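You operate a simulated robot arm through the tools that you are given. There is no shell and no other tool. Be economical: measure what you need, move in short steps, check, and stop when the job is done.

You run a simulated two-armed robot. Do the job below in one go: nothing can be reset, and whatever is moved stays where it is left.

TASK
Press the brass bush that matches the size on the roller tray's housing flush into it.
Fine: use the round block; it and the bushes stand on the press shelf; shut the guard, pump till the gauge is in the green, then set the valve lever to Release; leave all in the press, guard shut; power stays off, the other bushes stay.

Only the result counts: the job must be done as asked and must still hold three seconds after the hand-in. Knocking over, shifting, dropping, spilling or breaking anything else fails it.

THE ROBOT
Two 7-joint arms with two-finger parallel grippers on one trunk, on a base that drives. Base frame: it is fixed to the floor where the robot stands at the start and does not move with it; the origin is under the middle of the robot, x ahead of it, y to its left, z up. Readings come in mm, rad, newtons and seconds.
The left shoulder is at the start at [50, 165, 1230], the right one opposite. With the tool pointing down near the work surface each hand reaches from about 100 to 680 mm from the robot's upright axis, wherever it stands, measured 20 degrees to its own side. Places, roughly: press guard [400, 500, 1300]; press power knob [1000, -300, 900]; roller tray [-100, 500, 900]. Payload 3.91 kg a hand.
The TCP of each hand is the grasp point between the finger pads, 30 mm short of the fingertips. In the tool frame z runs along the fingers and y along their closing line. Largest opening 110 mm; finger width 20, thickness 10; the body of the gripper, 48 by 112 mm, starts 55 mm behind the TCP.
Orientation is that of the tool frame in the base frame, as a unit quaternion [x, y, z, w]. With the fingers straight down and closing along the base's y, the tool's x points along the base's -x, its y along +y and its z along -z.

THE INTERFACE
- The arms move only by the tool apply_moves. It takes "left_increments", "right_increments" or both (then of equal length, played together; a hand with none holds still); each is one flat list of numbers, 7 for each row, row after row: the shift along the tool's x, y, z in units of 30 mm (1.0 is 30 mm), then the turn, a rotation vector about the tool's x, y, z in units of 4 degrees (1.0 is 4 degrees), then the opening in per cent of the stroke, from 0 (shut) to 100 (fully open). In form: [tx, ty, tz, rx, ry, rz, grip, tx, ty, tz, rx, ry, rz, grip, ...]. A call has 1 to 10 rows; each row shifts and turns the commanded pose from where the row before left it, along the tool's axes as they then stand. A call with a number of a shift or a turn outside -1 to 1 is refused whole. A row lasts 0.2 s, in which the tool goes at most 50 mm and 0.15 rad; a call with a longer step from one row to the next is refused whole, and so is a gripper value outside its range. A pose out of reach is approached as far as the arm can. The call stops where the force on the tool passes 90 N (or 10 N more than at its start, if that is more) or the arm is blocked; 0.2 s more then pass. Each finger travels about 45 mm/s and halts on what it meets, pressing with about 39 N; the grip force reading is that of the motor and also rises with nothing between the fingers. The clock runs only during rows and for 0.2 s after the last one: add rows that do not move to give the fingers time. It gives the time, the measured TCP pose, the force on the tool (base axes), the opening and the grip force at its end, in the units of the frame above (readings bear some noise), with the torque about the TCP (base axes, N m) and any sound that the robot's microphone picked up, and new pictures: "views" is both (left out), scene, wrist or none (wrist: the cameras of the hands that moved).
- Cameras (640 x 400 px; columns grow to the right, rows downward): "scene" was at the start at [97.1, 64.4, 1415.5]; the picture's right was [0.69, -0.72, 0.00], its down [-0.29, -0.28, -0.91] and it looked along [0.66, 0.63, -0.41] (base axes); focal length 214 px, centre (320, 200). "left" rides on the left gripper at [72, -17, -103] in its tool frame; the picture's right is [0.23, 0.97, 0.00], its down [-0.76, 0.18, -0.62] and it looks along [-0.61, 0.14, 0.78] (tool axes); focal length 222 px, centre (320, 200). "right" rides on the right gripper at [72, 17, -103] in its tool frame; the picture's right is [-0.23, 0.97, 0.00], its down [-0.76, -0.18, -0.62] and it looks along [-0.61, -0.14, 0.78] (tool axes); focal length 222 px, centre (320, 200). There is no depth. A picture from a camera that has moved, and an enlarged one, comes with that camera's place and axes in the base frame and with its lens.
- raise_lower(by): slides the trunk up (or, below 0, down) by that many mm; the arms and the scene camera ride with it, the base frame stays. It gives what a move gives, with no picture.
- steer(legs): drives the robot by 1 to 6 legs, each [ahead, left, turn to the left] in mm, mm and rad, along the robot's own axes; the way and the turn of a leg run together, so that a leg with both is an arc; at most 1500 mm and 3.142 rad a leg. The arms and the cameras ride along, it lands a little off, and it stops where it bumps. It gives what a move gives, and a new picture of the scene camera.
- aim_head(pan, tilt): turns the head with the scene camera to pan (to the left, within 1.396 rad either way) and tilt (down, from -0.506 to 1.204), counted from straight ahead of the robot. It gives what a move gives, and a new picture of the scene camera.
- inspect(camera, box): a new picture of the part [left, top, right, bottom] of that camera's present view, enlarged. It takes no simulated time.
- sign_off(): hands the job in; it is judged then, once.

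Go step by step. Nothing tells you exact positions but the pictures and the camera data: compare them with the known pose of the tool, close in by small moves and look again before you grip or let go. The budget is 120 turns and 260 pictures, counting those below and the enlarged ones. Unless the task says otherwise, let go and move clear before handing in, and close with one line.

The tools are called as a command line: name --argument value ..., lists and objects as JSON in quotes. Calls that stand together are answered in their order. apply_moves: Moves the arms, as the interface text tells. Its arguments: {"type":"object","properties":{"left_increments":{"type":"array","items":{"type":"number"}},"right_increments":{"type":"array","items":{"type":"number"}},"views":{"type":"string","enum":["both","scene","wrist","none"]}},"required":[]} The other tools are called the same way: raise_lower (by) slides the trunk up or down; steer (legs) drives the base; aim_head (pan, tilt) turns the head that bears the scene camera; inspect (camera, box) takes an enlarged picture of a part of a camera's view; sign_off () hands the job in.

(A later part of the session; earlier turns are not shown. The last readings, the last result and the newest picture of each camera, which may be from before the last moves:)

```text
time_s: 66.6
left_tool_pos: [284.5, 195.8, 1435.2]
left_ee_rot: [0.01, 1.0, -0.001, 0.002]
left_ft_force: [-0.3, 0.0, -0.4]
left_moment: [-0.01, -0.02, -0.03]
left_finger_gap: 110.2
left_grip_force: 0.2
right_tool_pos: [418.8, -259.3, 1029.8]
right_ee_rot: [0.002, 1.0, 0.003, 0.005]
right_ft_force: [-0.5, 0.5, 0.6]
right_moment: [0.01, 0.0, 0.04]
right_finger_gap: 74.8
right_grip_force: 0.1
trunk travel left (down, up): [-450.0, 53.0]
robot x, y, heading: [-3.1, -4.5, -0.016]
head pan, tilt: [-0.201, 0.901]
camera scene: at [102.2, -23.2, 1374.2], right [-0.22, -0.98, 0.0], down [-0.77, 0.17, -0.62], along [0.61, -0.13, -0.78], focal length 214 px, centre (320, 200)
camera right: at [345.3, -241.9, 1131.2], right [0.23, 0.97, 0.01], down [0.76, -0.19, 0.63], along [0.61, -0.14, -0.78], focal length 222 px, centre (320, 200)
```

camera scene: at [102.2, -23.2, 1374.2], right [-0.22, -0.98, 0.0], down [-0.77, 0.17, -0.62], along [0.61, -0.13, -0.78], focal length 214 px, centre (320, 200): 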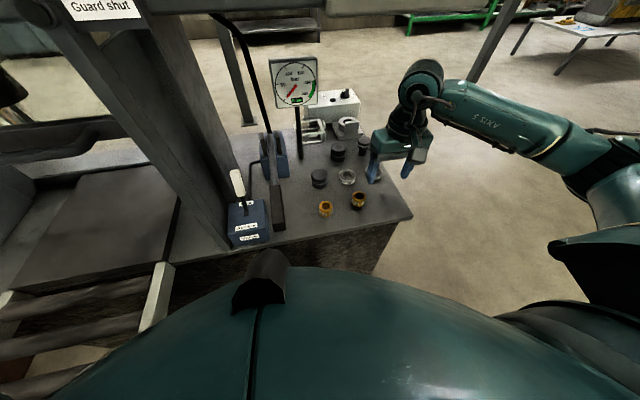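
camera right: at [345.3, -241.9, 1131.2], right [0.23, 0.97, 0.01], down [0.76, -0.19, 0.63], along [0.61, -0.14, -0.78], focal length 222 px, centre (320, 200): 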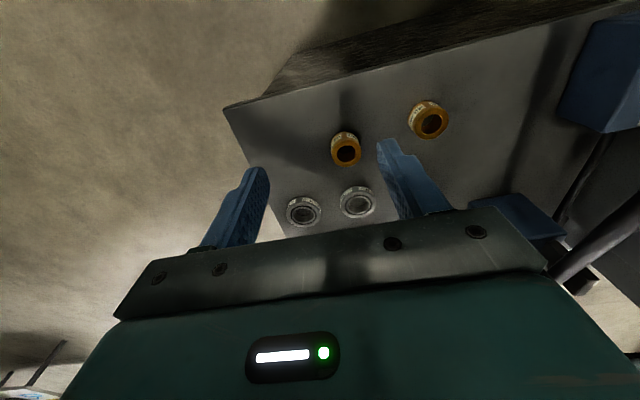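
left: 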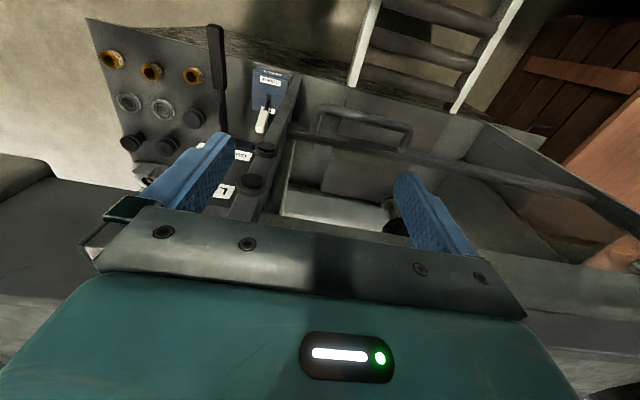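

apply_moves --right_increments '[-0.85, 0.6, 0.3, 0, 0, 0, 68, -0.85, 0.6, 0.3, 0, 0, 0, 68, -0.85, 0.6, 0.3, 0, 0, 0, 68, -0.85, 0.6, 0.3, 0, 0, 0, 68, -0.85, 0.6, 0.3, 0, 0, 0, 68, -0.85, 0.6, 0.3, 0, 0, 0, 68, -0.85, 0.6, 0.3, 0, 0, 0, 68]'

inspect --camera "scene" --box '[270, 110, 390, 220]'

```text
time_s: 68.2
left_tool_pos: [285.3, 197.6, 1433.6]
left_ee_rot: [0.01, 1.0, 0.0, 0.002]
left_ft_force: [0.4, 0.4, 0.3]
left_moment: [0.01, 0.01, -0.01]
left_finger_gap: 110.2
left_grip_force: 0.0
right_tool_pos: [599.3, -132.9, 970.1]
right_ee_rot: [0.002, 1.0, 0.004, 0.005]
right_ft_force: [0.6, -0.2, 0.1]
right_moment: [0.01, 0.0, 0.01]
right_finger_gap: 74.9
right_grip_force: 0.0
trunk travel left (down, up): [-450.0, 53.0]
robot x, y, heading: [-2.4, -6.4, -0.015]
head pan, tilt: [-0.201, 0.901]
camera scene: at [102.4, -22.1, 1374.2], right [-0.22, -0.98, 0.0], down [-0.77, 0.17, -0.62], along [0.61, -0.13, -0.78], focal length 214 px, centre (320, 200)
camera right: at [526.6, -115.0, 1070.6], right [0.23, 0.97, 0.01], down [0.76, -0.18, 0.63], along [0.61, -0.14, -0.78], focal length 222 px, centre (320, 200)
```

scene: 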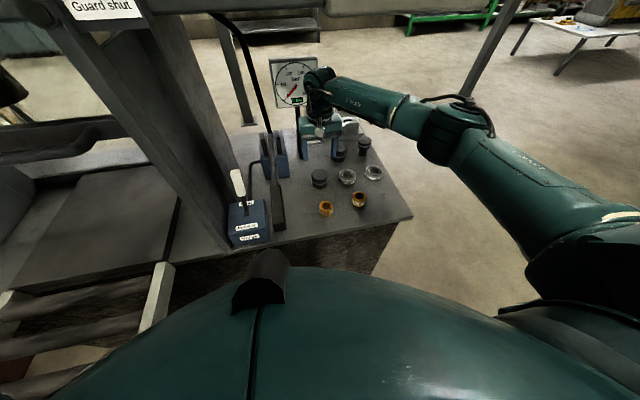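
right: 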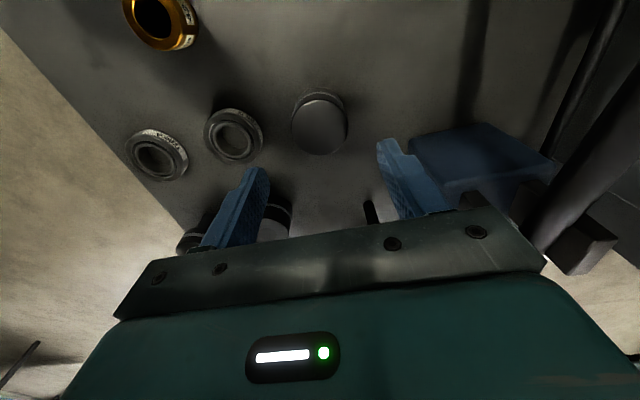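

```text
3.64 times, centred on (330, 165) of scene
camera zoom: at [102.4, -22.1, 1374.2], right [-0.22, -0.98, 0.0], down [-0.77, 0.17, -0.62], along [0.61, -0.13, -0.78], focal length 780 px, centre (284, 327)
```

zoom: 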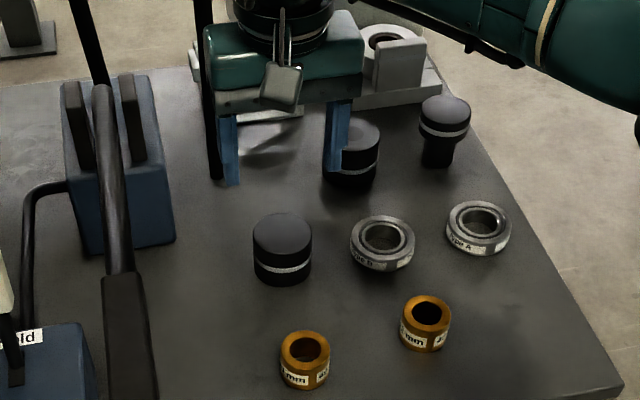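

Aligned over the block (top ≈870). Descend and check, then grip.

apply_moves --right_increments '[0, 0, 0.8, 0, 0, 0, 68, 0, 0, 0.8, 0, 0, 0, 68, 0, 0, 0.5, 0, 0, 0, 68, 0, 0, 0, 0, 0, 0, 68]' --views "wrist"

inspect --camera "scene" --box '[280, 130, 380, 220]'

```text
time_s: 69.2
left_tool_pos: [283.4, 197.2, 1434.6]
left_ee_rot: [0.01, 1.0, -0.001, 0.003]
left_ft_force: [-0.5, -0.5, -0.2]
left_moment: [0.01, 0.02, -0.02]
left_finger_gap: 109.9
left_grip_force: 0.1
right_tool_pos: [600.5, -133.8, 906.2]
right_ee_rot: [0.003, 1.0, 0.002, 0.005]
right_ft_force: [-0.4, 0.5, 0.8]
right_moment: [-0.01, 0.02, -0.02]
right_finger_gap: 74.5
right_grip_force: 0.1
trunk travel left (down, up): [-450.0, 53.0]
robot x, y, heading: [-0.6, -8.4, -0.023]
head pan, tilt: [-0.201, 0.901]
camera right: at [526.4, -116.3, 1007.8], right [0.23, 0.97, 0.01], down [0.76, -0.19, 0.63], along [0.61, -0.14, -0.78], focal length 222 px, centre (320, 200)
```

right: 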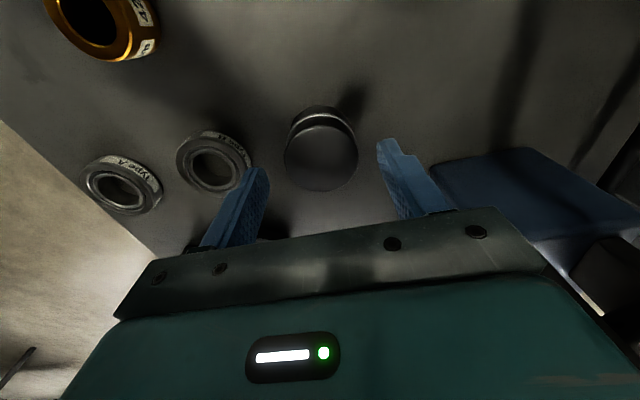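

```text
4.44 times, centred on (330, 175) of scene
camera zoom: at [102.0, -23.0, 1374.2], right [-0.22, -0.98, 0.0], down [-0.77, 0.17, -0.62], along [0.61, -0.13, -0.78], focal length 953 px, centre (276, 311)
```

zoom: 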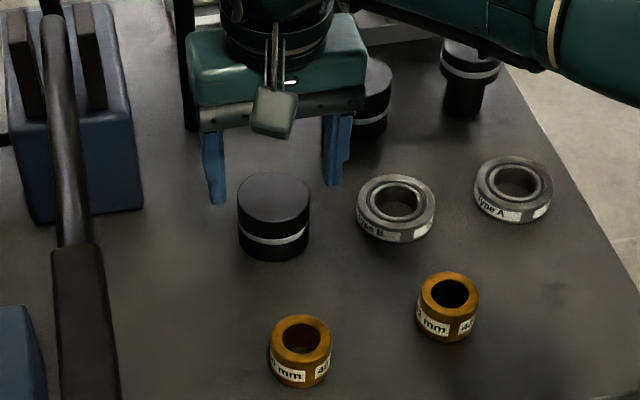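

apply_moves --right_increments '[0, 0, 0.5, 0, 0, 0, 62, 0, 0, 0.55, 0, 0, 0, 62, 0, 0, 0, 0, 0, 0, 62]' --views "wrist"

inspect --camera "scene" --box '[290, 140, 370, 210]'

```text
time_s: 70.0
left_tool_pos: [284.5, 195.8, 1434.7]
left_ee_rot: [0.01, 1.0, -0.001, 0.003]
left_ft_force: [-0.3, 0.1, -0.7]
left_moment: [0.02, 0.03, -0.02]
left_finger_gap: 110.2
left_grip_force: 0.1
right_tool_pos: [599.5, -133.2, 875.2]
right_ee_rot: [0.004, 1.0, 0.003, 0.004]
right_ft_force: [-0.7, 0.4, -0.2]
right_moment: [0.01, -0.01, -0.05]
right_finger_gap: 68.3
right_grip_force: 0.1
trunk travel left (down, up): [-450.0, 53.0]
robot x, y, heading: [0.9, -7.9, -0.017]
head pan, tilt: [-0.201, 0.901]
camera right: at [526.4, -116.1, 976.4], right [0.23, 0.97, 0.01], down [0.76, -0.19, 0.63], along [0.61, -0.14, -0.78], focal length 222 px, centre (320, 200)
```

right: 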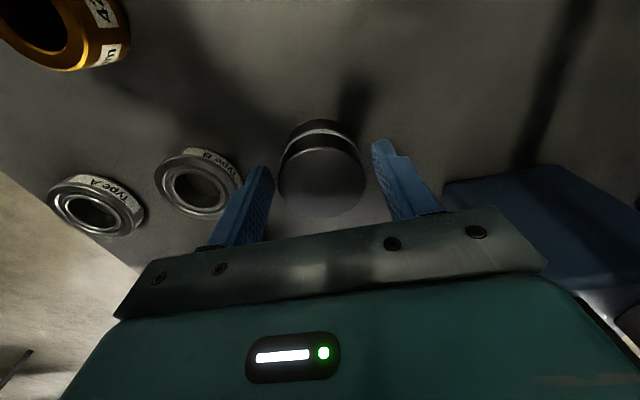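

```text
5.71 times, centred on (330, 175) of scene
camera zoom: at [102.0, -23.0, 1374.2], right [-0.22, -0.98, 0.0], down [-0.77, 0.17, -0.62], along [0.61, -0.13, -0.78], focal length 1226 px, centre (263, 343)
```

zoom: 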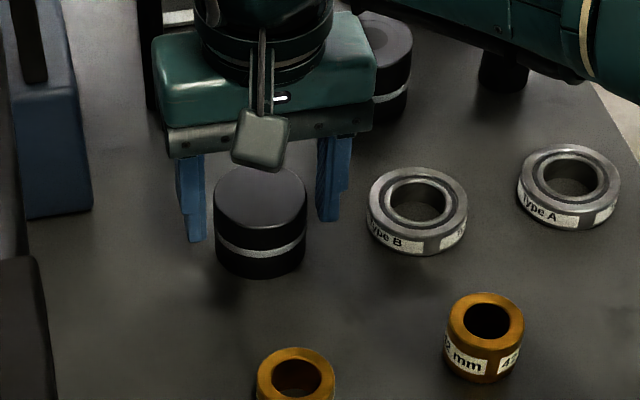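

apply_moves --right_increments '[0, 0, 0, 0, 0, 0, 20, 0, 0, 0, 0, 0, 0, 20, 0, 0, 0, 0, 0, 0, 20, 0, 0, 0, 0, 0, 0, 20]' --views "wrist"

inspect --camera "right" --box '[256, 90, 384, 220]'

```text
time_s: 71.0
left_tool_pos: [285.3, 195.6, 1434.7]
left_ee_rot: [0.009, 1.0, -0.001, 0.003]
left_ft_force: [0.0, 0.0, -0.3]
left_moment: [0.01, -0.01, 0.0]
left_finger_gap: 110.0
left_grip_force: 0.0
right_tool_pos: [599.9, -133.0, 875.5]
right_ee_rot: [0.003, 1.0, 0.002, 0.003]
right_ft_force: [0.0, -1.7, 0.3]
right_moment: [-0.13, 0.01, -0.02]
right_finger_gap: 54.6
right_grip_force: 38.9
trunk travel left (down, up): [-450.0, 53.0]
robot x, y, heading: [-1.3, -7.2, -0.014]
head pan, tilt: [-0.201, 0.901]
camera right: at [526.4, -116.4, 976.4], right [0.23, 0.97, 0.01], down [0.76, -0.19, 0.63], along [0.61, -0.14, -0.78], focal length 222 px, centre (320, 200)
```

right: 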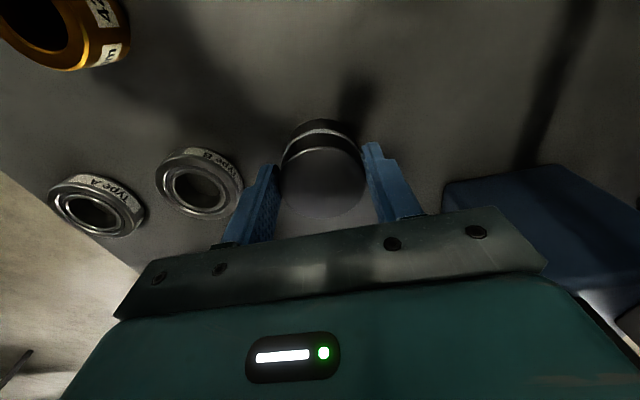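

```text
3.08 times, centred on (320, 155) of right
camera zoom: at [526.4, -116.4, 976.4], right [0.23, 0.97, 0.01], down [0.76, -0.19, 0.63], along [0.61, -0.14, -0.78], focal length 684 px, centre (320, 338)
```

zoom: 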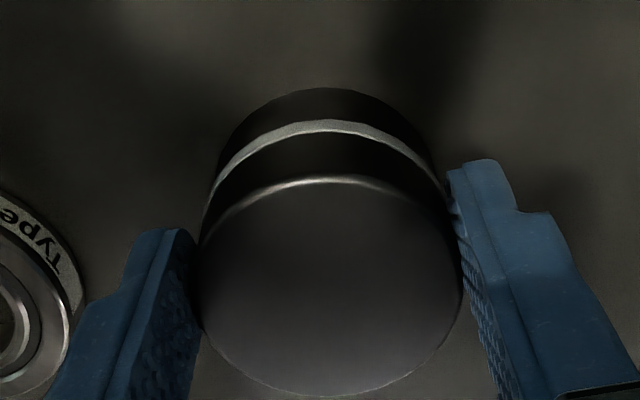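

Gripped (54.6 mm). Lift, and retrace the path out from under the beam.

apply_moves --right_increments '[0, 0, -0.6, 0, 0, 0, 20, 0, 0, -1, 0, 0, 0, 20, 0, 0, -0.9, 0, 0, 0, 20, 0.85, -0.6, -0.3, 0, 0, 0, 20, 0.85, -0.6, -0.3, 0, 0, 0, 20, 0.85, -0.6, -0.3, 0, 0, 0, 20, 0.85, -0.6, -0.3, 0, 0, 0, 20, 0.85, -0.6, -0.3, 0, 0, 0, 20, 0.85, -0.6, -0.3, 0, 0, 0, 20, 0.85, -0.6, -0.3, 0, 0, 0, 20]'

```text
time_s: 73.2
left_tool_pos: [284.8, 195.0, 1435.4]
left_ee_rot: [0.009, 1.0, 0.0, 0.003]
left_ft_force: [0.2, 1.2, 0.5]
left_moment: [0.03, -0.01, 0.02]
left_finger_gap: 110.2
left_grip_force: 0.1
right_tool_pos: [418.6, -259.6, 1009.6]
right_ee_rot: [0.004, 1.0, 0.002, 0.005]
right_ft_force: [0.8, 0.5, -8.5]
right_moment: [0.0, 0.04, -0.03]
right_finger_gap: 54.8
right_grip_force: 39.4
trunk travel left (down, up): [-450.0, 53.0]
robot x, y, heading: [-1.9, -7.7, -0.014]
head pan, tilt: [-0.201, 0.901]
camera scene: at [101.9, -23.9, 1374.2], right [-0.22, -0.98, 0.0], down [-0.77, 0.17, -0.62], along [0.61, -0.13, -0.78], focal length 214 px, centre (320, 200)
camera right: at [344.9, -241.3, 1111.7], right [0.23, 0.97, 0.01], down [0.76, -0.19, 0.63], along [0.61, -0.14, -0.78], focal length 222 px, centre (320, 200)
```

scene: 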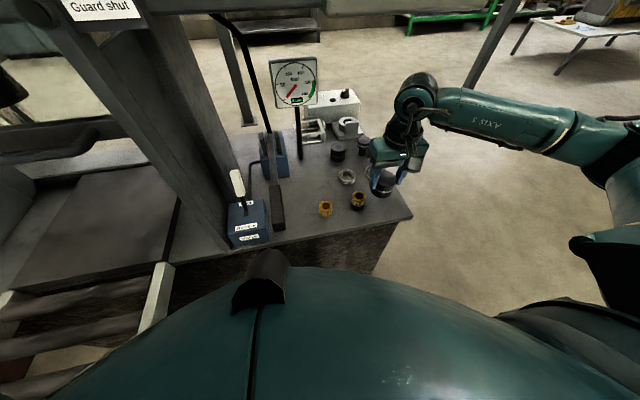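
right: 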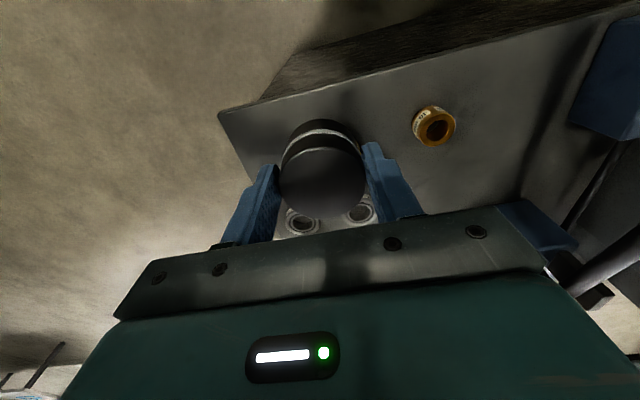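

apply_moves --right_increments '[0.25, 0.4, -0.95, 0, 0, 0, 20, 0.25, 0.5, -0.95, 0, 0, 0, 20, 0.25, 0.6, -0.95, 0, 0, 0, 20, 0.25, 0.6, -0.95, 0, 0, 0, 20, 0.25, 0.6, -0.95, 0, 0, 0, 20, 0.25, 0.6, -0.95, 0, 0, 0, 20, 0.25, 0.6, -0.95, 0, 0, 0, 20, 0.25, 0.6, -0.95, 0, 0, 0, 20, 0.2, 0.6, -0.95, 0, 0, 0, 20, 0, 0.4, -0.95, 0, 0, 0, 20]' --views "none"

steer --legs '[[-173, 0, 0], [0, 0, 1.6]]'

aim_head --pan 0.1 --tilt 0.9

```text
time_s: 75.4
left_tool_pos: [284.1, 197.4, 1434.2]
left_ee_rot: [0.01, 1.0, -0.001, 0.003]
left_ft_force: [-0.7, -0.1, -0.6]
left_moment: [-0.02, -0.04, 0.0]
left_finger_gap: 109.9
left_grip_force: 0.1
right_tool_pos: [353.2, -94.6, 1295.0]
right_ee_rot: [0.002, 1.0, 0.002, 0.003]
right_ft_force: [1.2, -0.6, -9.1]
right_moment: [0.03, 0.09, -0.03]
right_finger_gap: 54.9
right_grip_force: 38.7
trunk travel left (down, up): [-450.0, 53.0]
robot x, y, heading: [-3.4, -11.0, -0.017]
head pan, tilt: [-0.201, 0.901]
```

```text
time_s: 80.8
left_tool_pos: [-388.7, 274.8, 1434.6]
left_ee_rot: [0.714, -0.7, -0.001, -0.002]
left_ft_force: [-0.1, 0.8, 0.1]
left_moment: [-0.02, 0.01, -0.02]
left_finger_gap: 110.2
left_grip_force: 0.1
right_tool_pos: [-100.4, 354.8, 1294.6]
right_ee_rot: [0.718, -0.696, -0.005, 0.0]
right_ft_force: [-0.4, 0.3, -8.3]
right_moment: [-0.04, 0.03, -0.02]
right_finger_gap: 54.7
right_grip_force: 39.1
trunk travel left (down, up): [-450.0, 53.0]
robot x, y, heading: [-174.3, -4.4, 1.595]
head pan, tilt: [-0.201, 0.901]
camera scene: at [-160.7, 101.0, 1374.1], right [0.98, -0.18, 0.0], down [-0.14, -0.77, -0.62], along [0.11, 0.61, -0.78], focal length 214 px, centre (320, 200)
```

scene: 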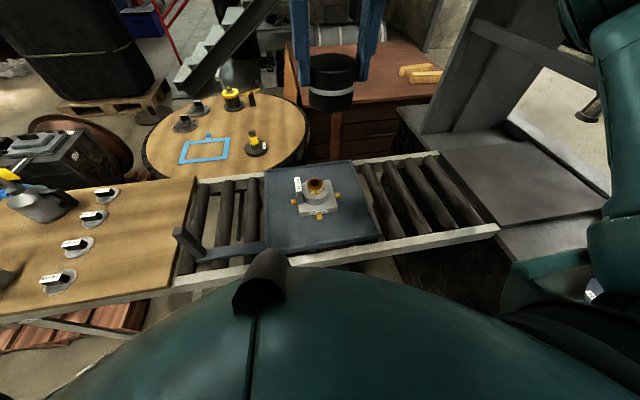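

```text
time_s: 81.5
left_tool_pos: [-387.9, 274.3, 1434.4]
left_ee_rot: [0.714, -0.7, -0.001, -0.002]
left_ft_force: [-0.8, 0.9, 0.6]
left_moment: [0.02, -0.04, -0.01]
left_finger_gap: 109.8
left_grip_force: 0.0
right_tool_pos: [-100.3, 353.6, 1294.3]
right_ee_rot: [0.718, -0.696, -0.004, -0.001]
right_ft_force: [0.0, -0.5, -7.9]
right_moment: [-0.06, 0.0, 0.03]
right_finger_gap: 54.7
right_grip_force: 38.7
trunk travel left (down, up): [-450.0, 53.0]
robot x, y, heading: [-174.1, -0.8, 1.592]
head pan, tilt: [0.099, 0.901]
camera scene: at [-183.1, 101.6, 1374.1], right [0.99, 0.12, 0.0], down [0.09, -0.78, -0.62], along [-0.08, 0.62, -0.78], focal length 214 px, centre (320, 200)
```

scene: 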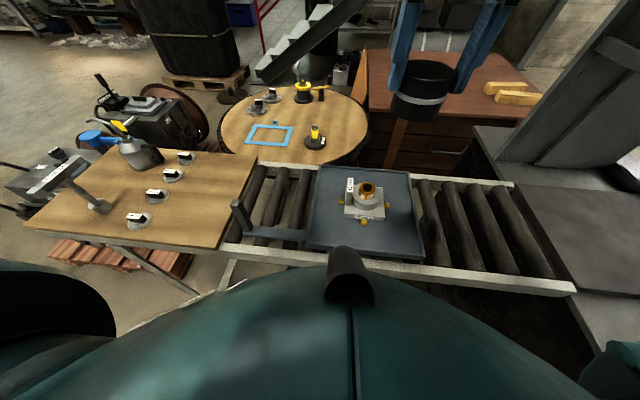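

apply_moves --right_increments '[-0.5625, 0, 0.89, 0, 0, 0, 20, -0.5625, 0, 0.89, 0, 0, 0, 20, -0.5625, 0, 0.89, 0, 0, 0, 20, -0.5625, 0, 0.89, 0, 0, 0, 20, -0.5625, 0, 0.89, 0, 0, 0, 20, -0.5625, 0, 0.89, 0, 0, 0, 20, -0.5625, 0, 0.89, 0, 0, 0, 20, -0.5625, 0, 0.89, 0, 0, 0, 20, 0, 0, 0, 0, 0, 0, 20]' --views "none"

inspect --camera "right" --box '[256, 80, 384, 200]'

inspect --camera "scene" --box '[328, 145, 408, 225]'

```text
time_s: 83.5
left_tool_pos: [-388.3, 276.6, 1433.5]
left_ee_rot: [0.715, -0.7, -0.002, -0.003]
left_ft_force: [0.8, -0.1, -0.3]
left_moment: [0.02, 0.0, 0.02]
left_finger_gap: 110.1
left_grip_force: 0.0
right_tool_pos: [-104.7, 491.3, 1083.7]
right_ee_rot: [0.719, -0.695, -0.005, 0.0]
right_ft_force: [0.1, 0.0, -8.8]
right_moment: [-0.03, -0.02, 0.01]
right_finger_gap: 54.9
right_grip_force: 39.0
trunk travel left (down, up): [-450.0, 53.0]
robot x, y, heading: [-174.2, -5.1, 1.59]
head pan, tilt: [0.099, 0.901]
```

```text
3.33 times, centred on (320, 140) of right
camera zoom: at [-119.7, 417.6, 1183.8], right [-0.98, 0.19, 0.01], down [0.16, 0.76, 0.63], along [0.12, 0.62, -0.78], focal length 740 px, centre (320, 400)
```

zoom: 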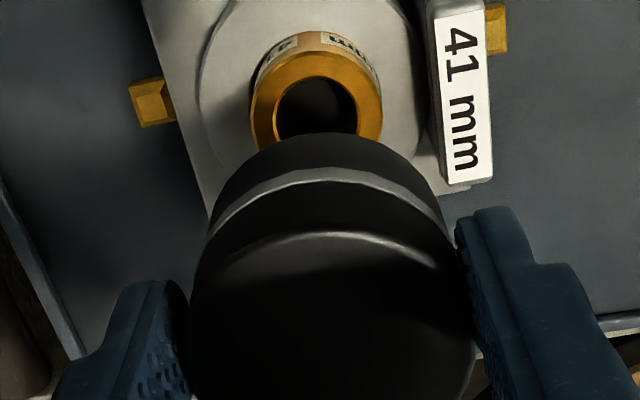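

```text
5.00 times, centred on (368, 185) of scene
camera zoom: at [-183.3, 101.4, 1374.2], right [0.99, 0.12, 0.0], down [0.1, -0.78, -0.62], along [-0.08, 0.62, -0.78], focal length 1072 px, centre (80, 275)
```

zoom: 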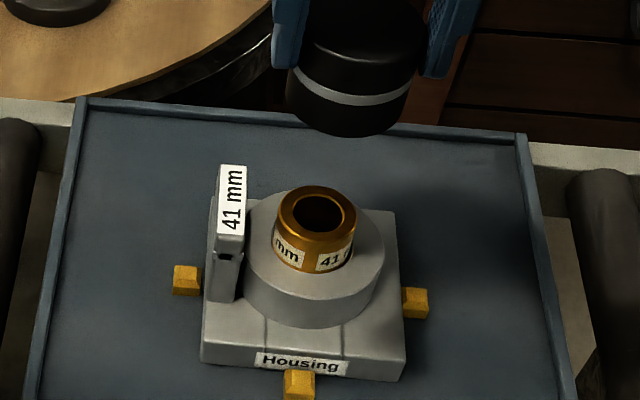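

apply_moves --right_increments '[0.07, 0, 0.7, 0.05, 0.05, 0, 20, 0, 0, 0.7, 0.05, 0.05, 0, 20, 0, 0, 0.5, 0, 0, 0, 20, 0, 0, 0, 0, 0, 0, 20]' --views "none"

inspect --camera "right" --box '[256, 80, 384, 200]'

inspect --camera "scene" --box '[338, 155, 398, 215]'

```text
time_s: 84.5
left_tool_pos: [-389.0, 276.3, 1434.9]
left_ee_rot: [0.714, -0.7, -0.002, -0.002]
left_ft_force: [-1.0, -0.4, 0.9]
left_moment: [-0.02, 0.02, -0.02]
left_finger_gap: 109.9
left_grip_force: 0.1
right_tool_pos: [-105.7, 490.0, 1026.0]
right_ee_rot: [0.719, -0.695, 0.0, 0.0]
right_ft_force: [0.5, -0.1, -8.0]
right_moment: [-0.05, -0.01, -0.02]
right_finger_gap: 54.9
right_grip_force: 39.3
trunk travel left (down, up): [-450.0, 53.0]
robot x, y, heading: [-173.3, -0.8, 1.59]
head pan, tilt: [0.099, 0.901]
```

```text
3.33 times, centred on (320, 140) of right
camera zoom: at [-120.9, 416.6, 1127.0], right [-0.98, 0.19, 0.0], down [0.15, 0.77, 0.62], along [0.12, 0.61, -0.78], focal length 740 px, centre (320, 400)
```

zoom: 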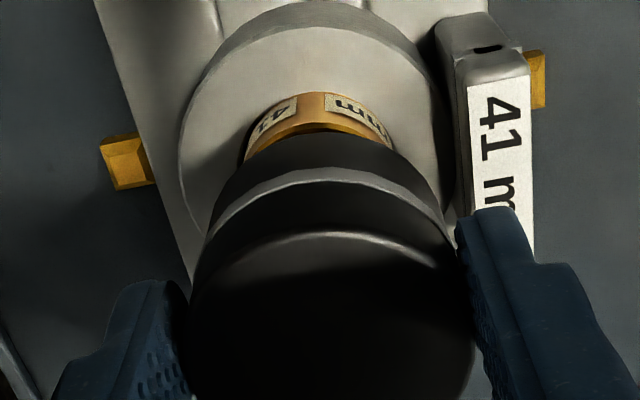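

```text
6.67 times, centred on (368, 185) of scene
camera zoom: at [-183.3, 101.7, 1374.1], right [0.99, 0.12, 0.0], down [0.1, -0.78, -0.62], along [-0.08, 0.62, -0.78], focal length 1430 px, centre (0, 300)
```

zoom: 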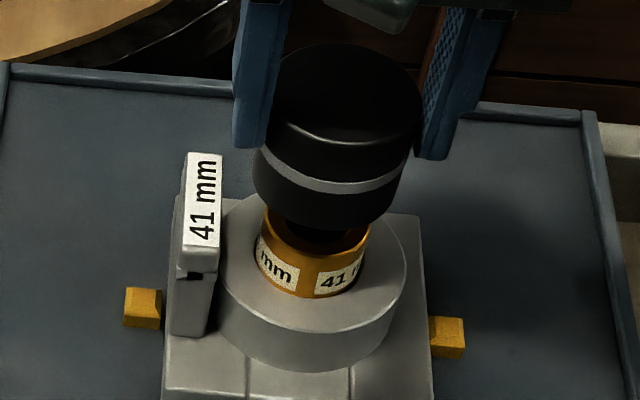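

apply_moves --right_increments '[0, 0, 0.25, 0, 0, 0, 20, 0, 0, 0.15, 0, 0, 0, 20, 0, 0, 0, 0, 0, 0, 20]' --views "none"

inspect --camera "right" --box '[256, 80, 384, 200]'

inspect --camera "scene" --box '[338, 155, 398, 215]'

```text
time_s: 85.3
left_tool_pos: [-389.5, 274.8, 1434.8]
left_ee_rot: [0.715, -0.699, -0.001, -0.002]
left_ft_force: [0.4, 0.9, 0.0]
left_moment: [0.0, -0.04, -0.03]
left_finger_gap: 110.1
left_grip_force: 0.1
right_tool_pos: [-105.9, 489.2, 1011.8]
right_ee_rot: [0.719, -0.695, 0.0, 0.0]
right_ft_force: [-0.4, 0.0, -7.0]
right_moment: [-0.05, 0.03, 0.0]
right_finger_gap: 54.7
right_grip_force: 38.7
trunk travel left (down, up): [-450.0, 53.0]
robot x, y, heading: [-174.7, -3.3, 1.593]
head pan, tilt: [0.099, 0.901]
```

```text
3.33 times, centred on (320, 140) of right
camera zoom: at [-121.0, 416.3, 1114.9], right [-0.98, 0.19, 0.0], down [0.15, 0.77, 0.62], along [0.12, 0.61, -0.78], focal length 740 px, centre (320, 400)
```

zoom: 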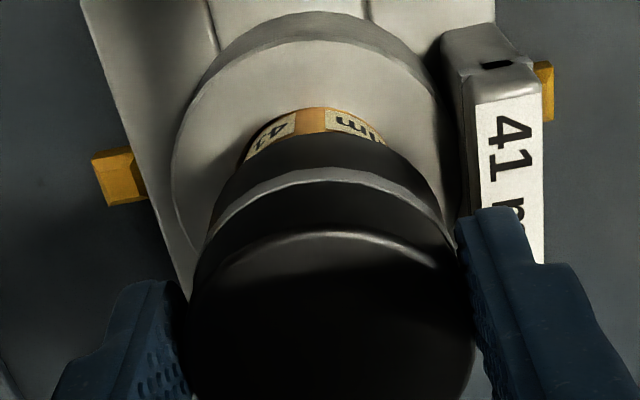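

```text
6.67 times, centred on (368, 185) of scene
camera zoom: at [-183.3, 101.8, 1374.1], right [0.99, 0.12, 0.0], down [0.1, -0.78, -0.62], along [-0.08, 0.62, -0.78], focal length 1430 px, centre (0, 300)
```

zoom: 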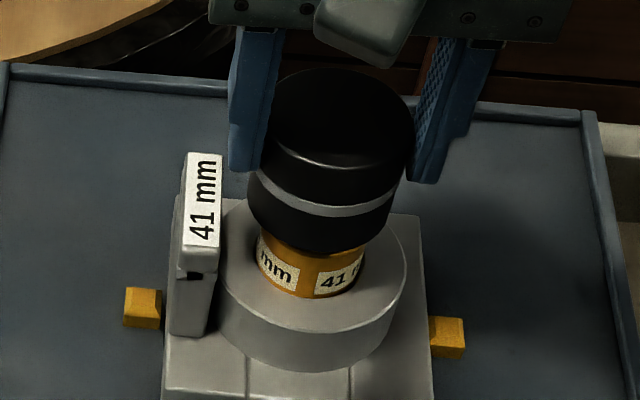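

apply_moves --right_increments '[0, 0, 0.06, 0, 0, 0, 20, 0, 0, 0.06, 0, 0, 0, 20, 0, 0, 0, 0, 0, 0, 20]' --views "none"

inspect --camera "scene" --box '[338, 165, 398, 215]'

```text
time_s: 86.2
left_tool_pos: [-388.1, 275.8, 1434.9]
left_ee_rot: [0.715, -0.7, 0.0, -0.001]
left_ft_force: [-0.1, -0.4, 0.2]
left_moment: [-0.01, 0.0, -0.01]
left_finger_gap: 110.0
left_grip_force: 0.1
right_tool_pos: [-105.6, 489.5, 1010.3]
right_ee_rot: [0.719, -0.695, 0.001, 0.0]
right_ft_force: [-0.5, 0.1, -7.7]
right_moment: [-0.05, -0.03, 0.0]
right_finger_gap: 54.6
right_grip_force: 39.3
trunk travel left (down, up): [-450.0, 53.0]
robot x, y, heading: [-172.4, -2.0, 1.593]
head pan, tilt: [0.099, 0.901]
```

```text
8.00 times, centred on (368, 190) of scene
camera zoom: at [-183.3, 101.8, 1374.1], right [0.99, 0.12, 0.0], down [0.1, -0.78, -0.62], along [-0.08, 0.62, -0.78], focal length 1716 px, centre (-64, 280)
```

zoom: 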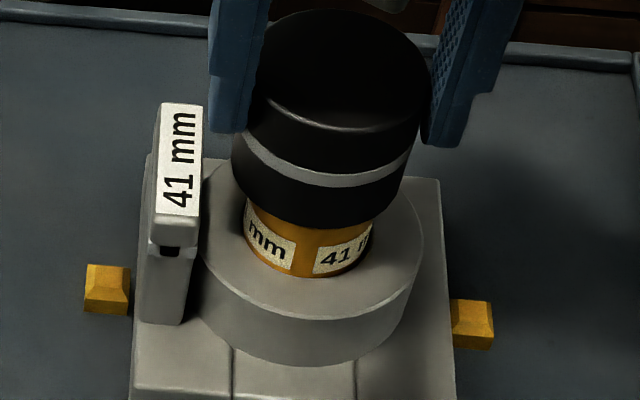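

apply_moves --right_increments '[0, 0, 0.1, 0, 0, 0, 20, 0, 0, 0.08, 0, 0, 0, 20, 0, 0, 0, 0, 0, 0, 20]' --views "none"

apply_moves --right_increments '[0, 0, 0.06, 0, 0, 0, 20, 0, 0, 0, 0, 0, 0, 20]' --views "none"

inspect --camera "scene" --box '[338, 165, 398, 215]'

```text
time_s: 87.0
left_tool_pos: [-389.1, 275.5, 1433.9]
left_ee_rot: [0.714, -0.7, -0.001, -0.002]
left_ft_force: [-0.3, 0.4, -0.2]
left_moment: [0.02, -0.01, 0.01]
left_finger_gap: 109.9
left_grip_force: 0.0
right_tool_pos: [-106.6, 488.2, 1004.8]
right_ee_rot: [0.719, -0.695, 0.001, 0.0]
right_ft_force: [1.2, 0.1, -5.0]
right_moment: [0.02, -0.03, 0.02]
right_finger_gap: 54.6
right_grip_force: 39.1
trunk travel left (down, up): [-450.0, 53.0]
robot x, y, heading: [-176.3, -3.6, 1.589]
head pan, tilt: [0.099, 0.901]
```

```text
time_s: 87.5
left_tool_pos: [-389.1, 274.0, 1434.9]
left_ee_rot: [0.715, -0.7, -0.001, -0.003]
left_ft_force: [0.1, -0.2, -0.1]
left_moment: [0.0, 0.0, 0.02]
left_finger_gap: 110.2
left_grip_force: 0.0
right_tool_pos: [-107.1, 489.9, 1004.1]
right_ee_rot: [0.719, -0.695, 0.0, -0.002]
right_ft_force: [2.5, 0.7, 5.9]
right_moment: [0.27, -0.08, -0.04]
right_finger_gap: 54.9
right_grip_force: 39.2
trunk travel left (down, up): [-450.0, 53.0]
robot x, y, heading: [-175.2, -5.4, 1.593]
head pan, tilt: [0.099, 0.901]
```

```text
8.00 times, centred on (368, 190) of scene
camera zoom: at [-183.1, 100.6, 1374.4], right [0.99, 0.12, 0.0], down [0.1, -0.78, -0.62], along [-0.08, 0.62, -0.78], focal length 1716 px, centre (-64, 280)
```

zoom: 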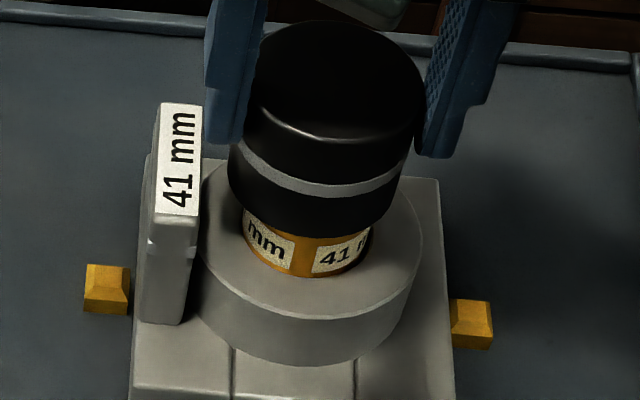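

inspect --camera "right" --box '[256, 80, 384, 200]'

```text
3.33 times, centred on (320, 140) of right
camera zoom: at [-121.3, 416.2, 1105.9], right [-0.98, 0.2, 0.0], down [0.15, 0.76, 0.63], along [0.12, 0.61, -0.78], focal length 740 px, centre (320, 400)
```

zoom: 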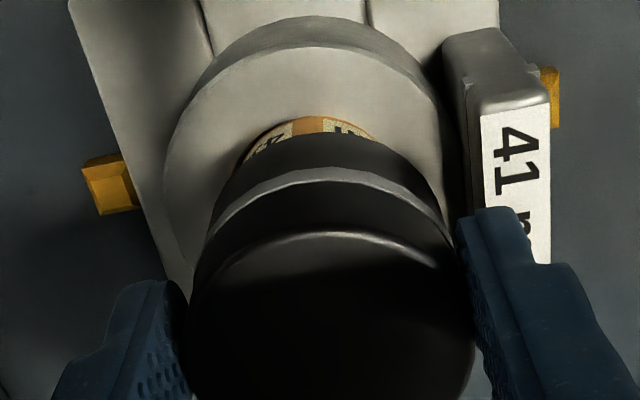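

The block sits ~3 mm too far +y. Lift 3 mm, correct, and set down.

apply_moves --right_increments '[0, 0, -0.15, 0, 0, 0, 20, 0.09, 0, 0, 0, 0, 0, 20, 0, 0, 0.06, 0, 0, 0, 20, 0, 0, 0.06, 0, 0, 0, 20, 0, 0, 0, 0, 0, 0, 20]' --views "none"

inspect --camera "scene" --box '[338, 165, 398, 215]'

```text
time_s: 88.8
left_tool_pos: [-388.8, 274.1, 1436.1]
left_ee_rot: [0.714, -0.7, -0.001, -0.002]
left_ft_force: [0.7, -0.9, 0.0]
left_moment: [0.01, -0.01, 0.02]
left_finger_gap: 110.2
left_grip_force: 0.1
right_tool_pos: [-105.4, 486.5, 1005.1]
right_ee_rot: [0.719, -0.695, 0.0, -0.001]
right_ft_force: [0.5, -1.4, 1.2]
right_moment: [0.12, 0.04, -0.03]
right_finger_gap: 54.8
right_grip_force: 38.7
trunk travel left (down, up): [-450.0, 53.0]
robot x, y, heading: [-177.3, -2.9, 1.594]
head pan, tilt: [0.099, 0.901]
```

```text
8.00 times, centred on (368, 190) of scene
camera zoom: at [-183.2, 100.8, 1374.3], right [0.99, 0.12, 0.0], down [0.1, -0.78, -0.62], along [-0.08, 0.62, -0.78], focal length 1716 px, centre (-64, 280)
```

zoom: 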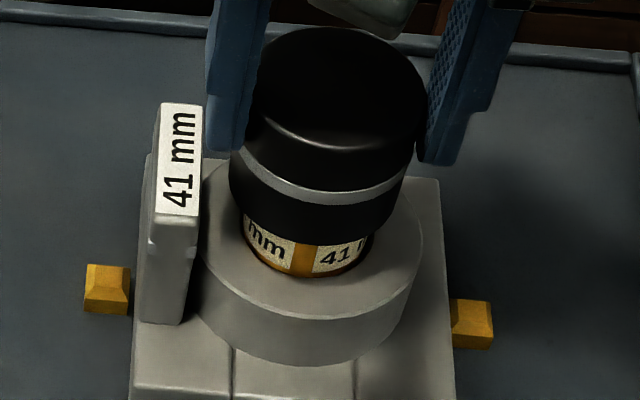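

apply_moves --right_increments '[0, 0, 0, 0, 0, 0, 57, 0, 0, 0, 0, 0, 0, 57, 0, 0, 0, 0, 0, 0, 57, 0, 0, -0.3, 0, 0, 0, 57, 0, 0, -0.6, 0, 0, 0, 57, 0, 0, -1, 0, 0, 0, 57, 0, 0, -1, 0, 0, 0, 57]' --views "none"

inspect --camera "scene" --box '[338, 165, 398, 215]'

inspect --camera "scene" --box '[220, 150, 440, 290]'

```text
time_s: 90.3
left_tool_pos: [-389.2, 274.4, 1434.0]
left_ee_rot: [0.715, -0.699, -0.002, -0.002]
left_ft_force: [-0.2, -0.3, -0.2]
left_moment: [0.0, 0.05, 0.0]
left_finger_gap: 110.1
left_grip_force: 0.0
right_tool_pos: [-107.7, 486.3, 1090.1]
right_ee_rot: [0.719, -0.695, 0.0, -0.001]
right_ft_force: [0.2, -0.5, -0.9]
right_moment: [-0.05, -0.02, 0.0]
right_finger_gap: 62.7
right_grip_force: 0.0
trunk travel left (down, up): [-450.0, 53.0]
robot x, y, heading: [-175.5, -2.1, 1.594]
head pan, tilt: [0.099, 0.901]
```

```text
8.00 times, centred on (368, 190) of scene
camera zoom: at [-183.5, 100.9, 1374.2], right [0.99, 0.12, 0.0], down [0.1, -0.78, -0.62], along [-0.08, 0.62, -0.78], focal length 1716 px, centre (-64, 280)
```

zoom: 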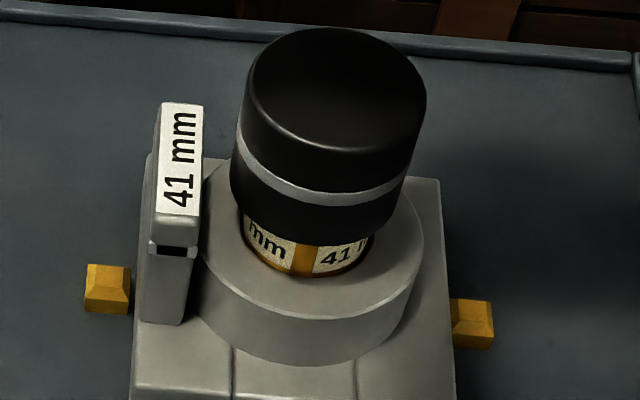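

```text
2.86 times, centred on (330, 220) of scene
camera zoom: at [-183.5, 100.9, 1374.2], right [0.99, 0.12, 0.0], down [0.1, -0.78, -0.62], along [-0.08, 0.62, -0.78], focal length 613 px, centre (291, 143)
```

zoom: 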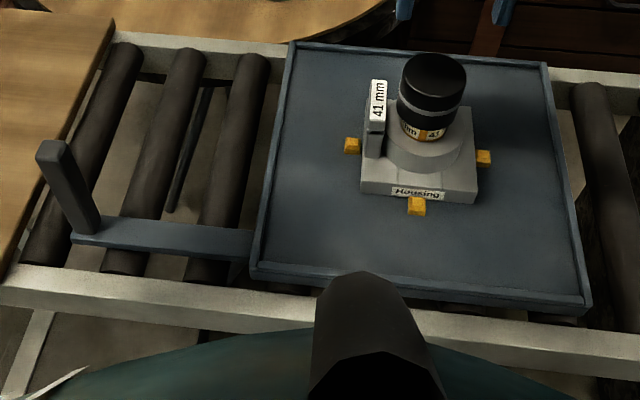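

Block stands centred on the bush. Retract the right hand and bring the left hand over the tray handle post (≈[-412,375], top z≈985).

apply_moves --right_increments '[0, 0, -0.9, 0, 0, 0, 57, 0.3, 0, -0.9, 0, 0, 0, 57, 0.6, 0, -0.9, 0, 0, 0, 57, 0.6, 0, -0.9, 0, 0, 0, 57, 0.6, 0, -0.9, 0, 0, 0, 57, 0.6, 0, -0.9, 0, 0, 0, 57, 0.6, 0, -0.9, 0, 0, 0, 57, 0.6, 0, -0.9, 0, 0, 0, 57, 0.6, 0, -0.9, 0, 0, 0, 57]' --left_increments '[-0.38, 0.08, 1, 0, 0, 0, 100, -0.38, 0.08, 1, 0, 0, 0, 100, -0.38, 0.08, 1, 0, 0, 0, 100, -0.38, 0.08, 1, 0, 0, 0, 100, -0.38, 0.08, 1, 0, 0, 0, 100, -0.38, 0.08, 1, 0, 0, 0, 100, -0.38, 0.08, 1, 0, 0, 0, 100, -0.38, 0.08, 1, 0, 0, 0, 100, -0.38, 0.08, 1, 0, 0, 0, 100]'

```text
time_s: 92.3
left_tool_pos: [-412.9, 378.9, 1166.5]
left_ee_rot: [0.714, -0.7, -0.001, -0.002]
left_ft_force: [-0.3, -0.2, 0.7]
left_moment: [-0.01, 0.01, 0.01]
left_finger_gap: 110.1
left_grip_force: 0.1
right_tool_pos: [-102.9, 350.4, 1335.5]
right_ee_rot: [0.719, -0.695, 0.0, -0.001]
right_ft_force: [-0.6, 0.3, -0.6]
right_moment: [0.0, 0.0, 0.02]
right_finger_gap: 62.4
right_grip_force: 0.1
trunk travel left (down, up): [-450.0, 53.0]
robot x, y, heading: [-173.5, -1.0, 1.591]
head pan, tilt: [0.099, 0.901]
camera scene: at [-183.7, 100.7, 1374.2], right [0.99, 0.12, 0.0], down [0.1, -0.78, -0.62], along [-0.08, 0.62, -0.78], focal length 214 px, centre (320, 200)
camera right: at [-117.8, 277.8, 1437.1], right [-0.98, 0.19, 0.0], down [0.15, 0.77, 0.62], along [0.12, 0.61, -0.78], focal length 222 px, centre (320, 200)
camera left: at [-394.2, 304.9, 1269.0], right [-0.97, -0.25, 0.0], down [-0.2, 0.75, 0.63], along [-0.15, 0.61, -0.78], focal length 222 px, centre (320, 200)
```

scene: 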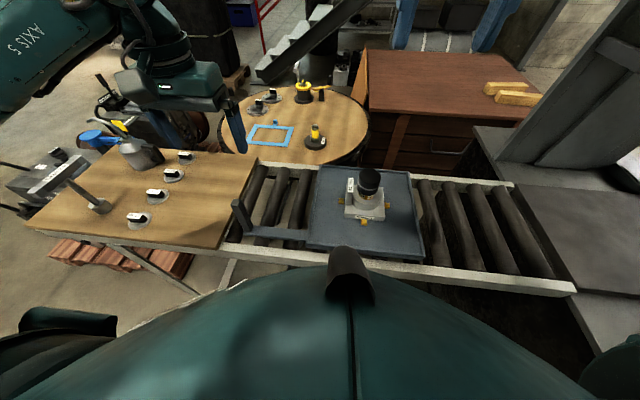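
right: 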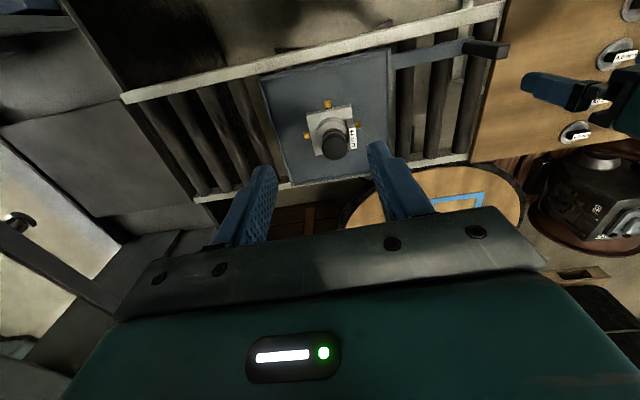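
left: 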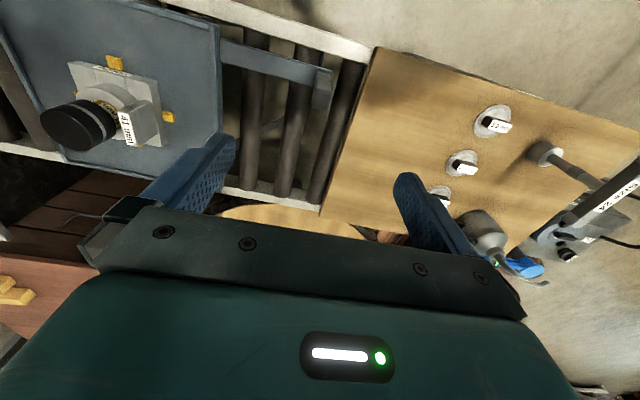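

apply_moves --left_increments '[0.12, 0, 0.9, 0, 0, 0, 90, 0.12, 0, 0.9, 0, 0, 0, 80, 0.12, 0, 0.9, 0, 0, 0, 70, 0.12, 0, 0.9, 0, 0, 0, 70, 0, 0, 0.7, 0, 0, 0, 70, 0, 0, 0, 0, 0, 0, 70]'

inspect --camera "scene" --box '[180, 130, 340, 270]'

```text
time_s: 93.8
left_tool_pos: [-411.3, 364.8, 1035.7]
left_ee_rot: [0.715, -0.699, -0.001, -0.003]
left_ft_force: [0.1, -0.5, -0.2]
left_moment: [-0.01, 0.01, -0.01]
left_finger_gap: 77.0
left_grip_force: 0.1
right_tool_pos: [-102.1, 351.5, 1334.4]
right_ee_rot: [0.718, -0.696, 0.0, -0.001]
right_ft_force: [0.3, -0.2, -0.2]
right_moment: [0.01, 0.01, -0.01]
right_finger_gap: 62.7
right_grip_force: 0.0
trunk travel left (down, up): [-450.0, 53.0]
robot x, y, heading: [-175.5, -2.1, 1.594]
head pan, tilt: [0.099, 0.901]
camera scene: at [-183.3, 101.0, 1374.2], right [0.99, 0.12, 0.0], down [0.1, -0.78, -0.62], along [-0.08, 0.62, -0.78], focal length 214 px, centre (320, 200)
camera left: at [-392.7, 290.7, 1139.6], right [-0.97, -0.25, 0.0], down [-0.19, 0.75, 0.63], along [-0.15, 0.61, -0.78], focal length 222 px, centre (320, 200)
```

scene: 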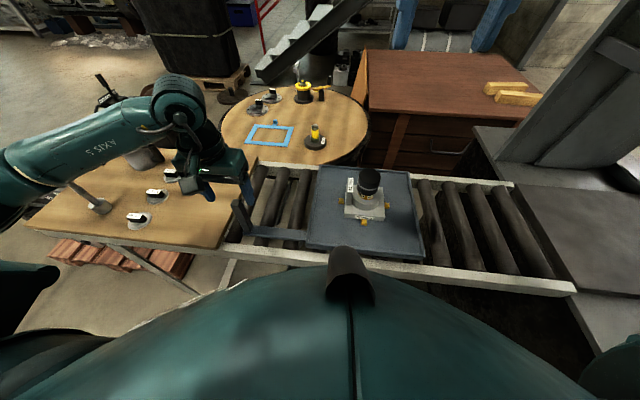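
left: 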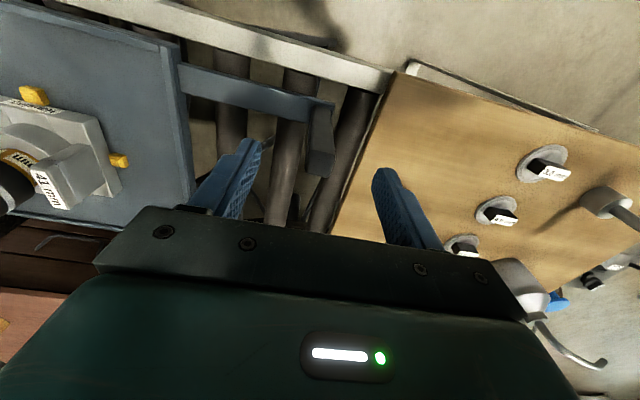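

```text
2.86 times, centred on (260, 200) of scene
camera zoom: at [-183.3, 101.0, 1374.2], right [0.99, 0.12, 0.0], down [0.1, -0.78, -0.62], along [-0.08, 0.62, -0.78], focal length 613 px, centre (491, 200)
```

zoom: 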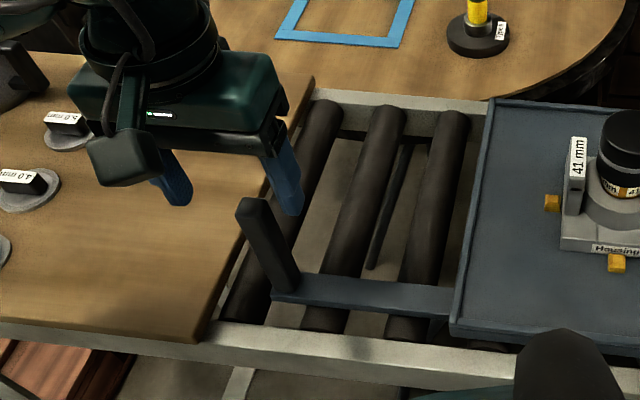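

Post is at ≈[-412,377], top ≈986. Shift, descend around it, and grip.

apply_moves --left_increments '[-0.4, 0, 0.3, 0, 0, 0, 70, 0, 0, 0.7, 0, 0, 0, 70, 0, 0, 0.7, 0, 0, 0, 70, 0, 0, 0.6, 0, 0, 0, 70, 0, 0, 0, 0, 0, 0, 70]'

inspect --camera "scene" --box '[180, 160, 280, 270]'

```text
time_s: 95.0
left_tool_pos: [-412.1, 377.2, 966.9]
left_ee_rot: [0.715, -0.7, -0.002, -0.003]
left_ft_force: [-1.1, 0.5, 0.0]
left_moment: [0.0, -0.03, 0.02]
left_finger_gap: 77.1
left_grip_force: 0.0
right_tool_pos: [-103.1, 352.4, 1334.7]
right_ee_rot: [0.719, -0.695, 0.001, -0.001]
right_ft_force: [-0.2, -0.3, 0.4]
right_moment: [0.0, -0.01, 0.0]
right_finger_gap: 62.8
right_grip_force: 0.0
trunk travel left (down, up): [-450.0, 53.0]
robot x, y, heading: [-176.6, -2.0, 1.589]
head pan, tilt: [0.099, 0.901]
camera scene: at [-183.3, 101.0, 1374.2], right [0.99, 0.12, 0.0], down [0.1, -0.78, -0.62], along [-0.08, 0.62, -0.78], focal length 214 px, centre (320, 200)
camera left: at [-393.5, 303.0, 1070.9], right [-0.97, -0.25, 0.0], down [-0.19, 0.75, 0.63], along [-0.15, 0.61, -0.78], focal length 222 px, centre (320, 200)
```

scene: 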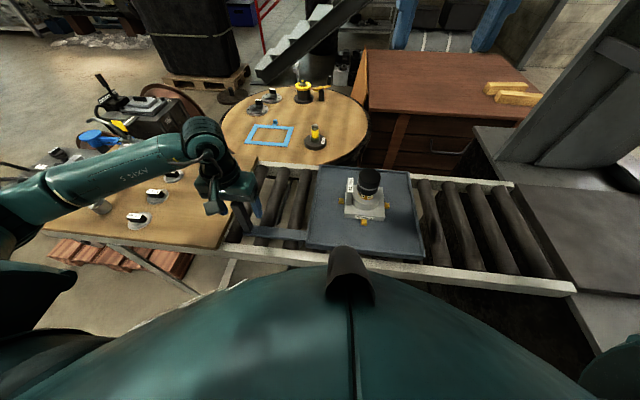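
left: 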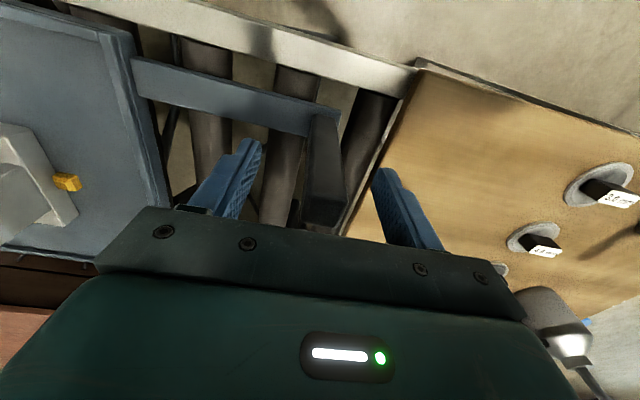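

```text
3.64 times, centred on (230, 215) of scene
camera zoom: at [-183.3, 101.0, 1374.2], right [0.99, 0.12, 0.0], down [0.1, -0.78, -0.62], along [-0.08, 0.62, -0.78], focal length 780 px, centre (647, 146)
```

zoom: 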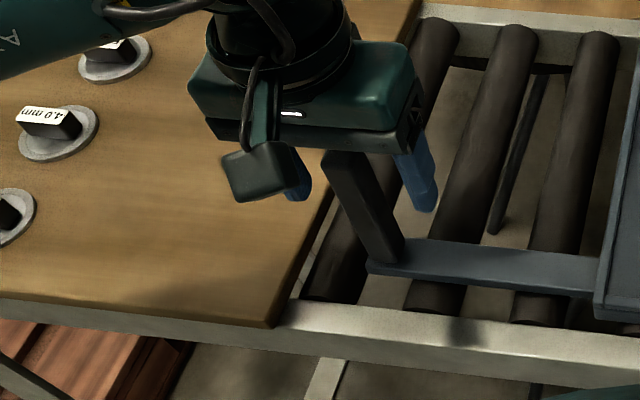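

apply_moves --left_increments '[0.17, 0, 0, 0, 0, 0, 70, 0, 0, 0, 0, 0, 0, 0, 0, 0, 0, 0, 0, 0, 0, 0, 0, 0, 0, 0, 0, 0, 0, 0, 0, 0, 0, 0, 0, 0, 0, 0, 0, 0, 0, 0]' --views "none"

inspect --camera "scene" --box '[180, 150, 420, 270]'

```text
time_s: 96.3
left_tool_pos: [-412.6, 370.9, 967.3]
left_ee_rot: [0.714, -0.7, -0.002, -0.001]
left_ft_force: [-2.3, 0.4, -0.5]
left_moment: [-0.05, 0.54, -0.39]
left_finger_gap: 22.1
left_grip_force: 44.6
right_tool_pos: [-103.7, 352.6, 1334.4]
right_ee_rot: [0.719, -0.695, 0.0, 0.0]
right_ft_force: [0.2, -0.4, 0.5]
right_moment: [0.0, -0.01, -0.05]
right_finger_gap: 62.3
right_grip_force: 0.1
trunk travel left (down, up): [-450.0, 53.0]
robot x, y, heading: [-173.2, -3.7, 1.593]
head pan, tilt: [0.099, 0.901]
```

```text
2.67 times, centred on (300, 210) of scene
camera zoom: at [-183.6, 101.0, 1374.2], right [0.99, 0.12, 0.0], down [0.1, -0.78, -0.62], along [-0.08, 0.62, -0.78], focal length 572 px, centre (373, 173)
```

zoom: 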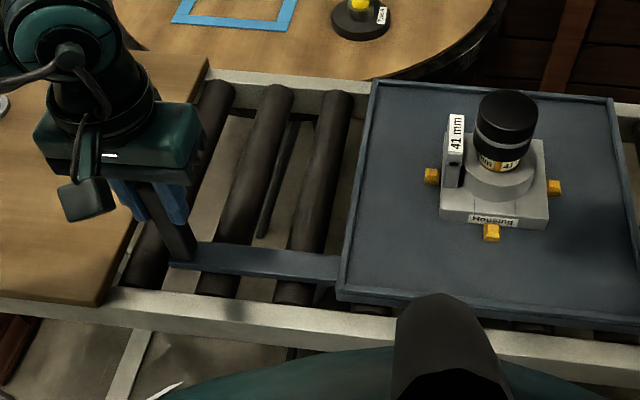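

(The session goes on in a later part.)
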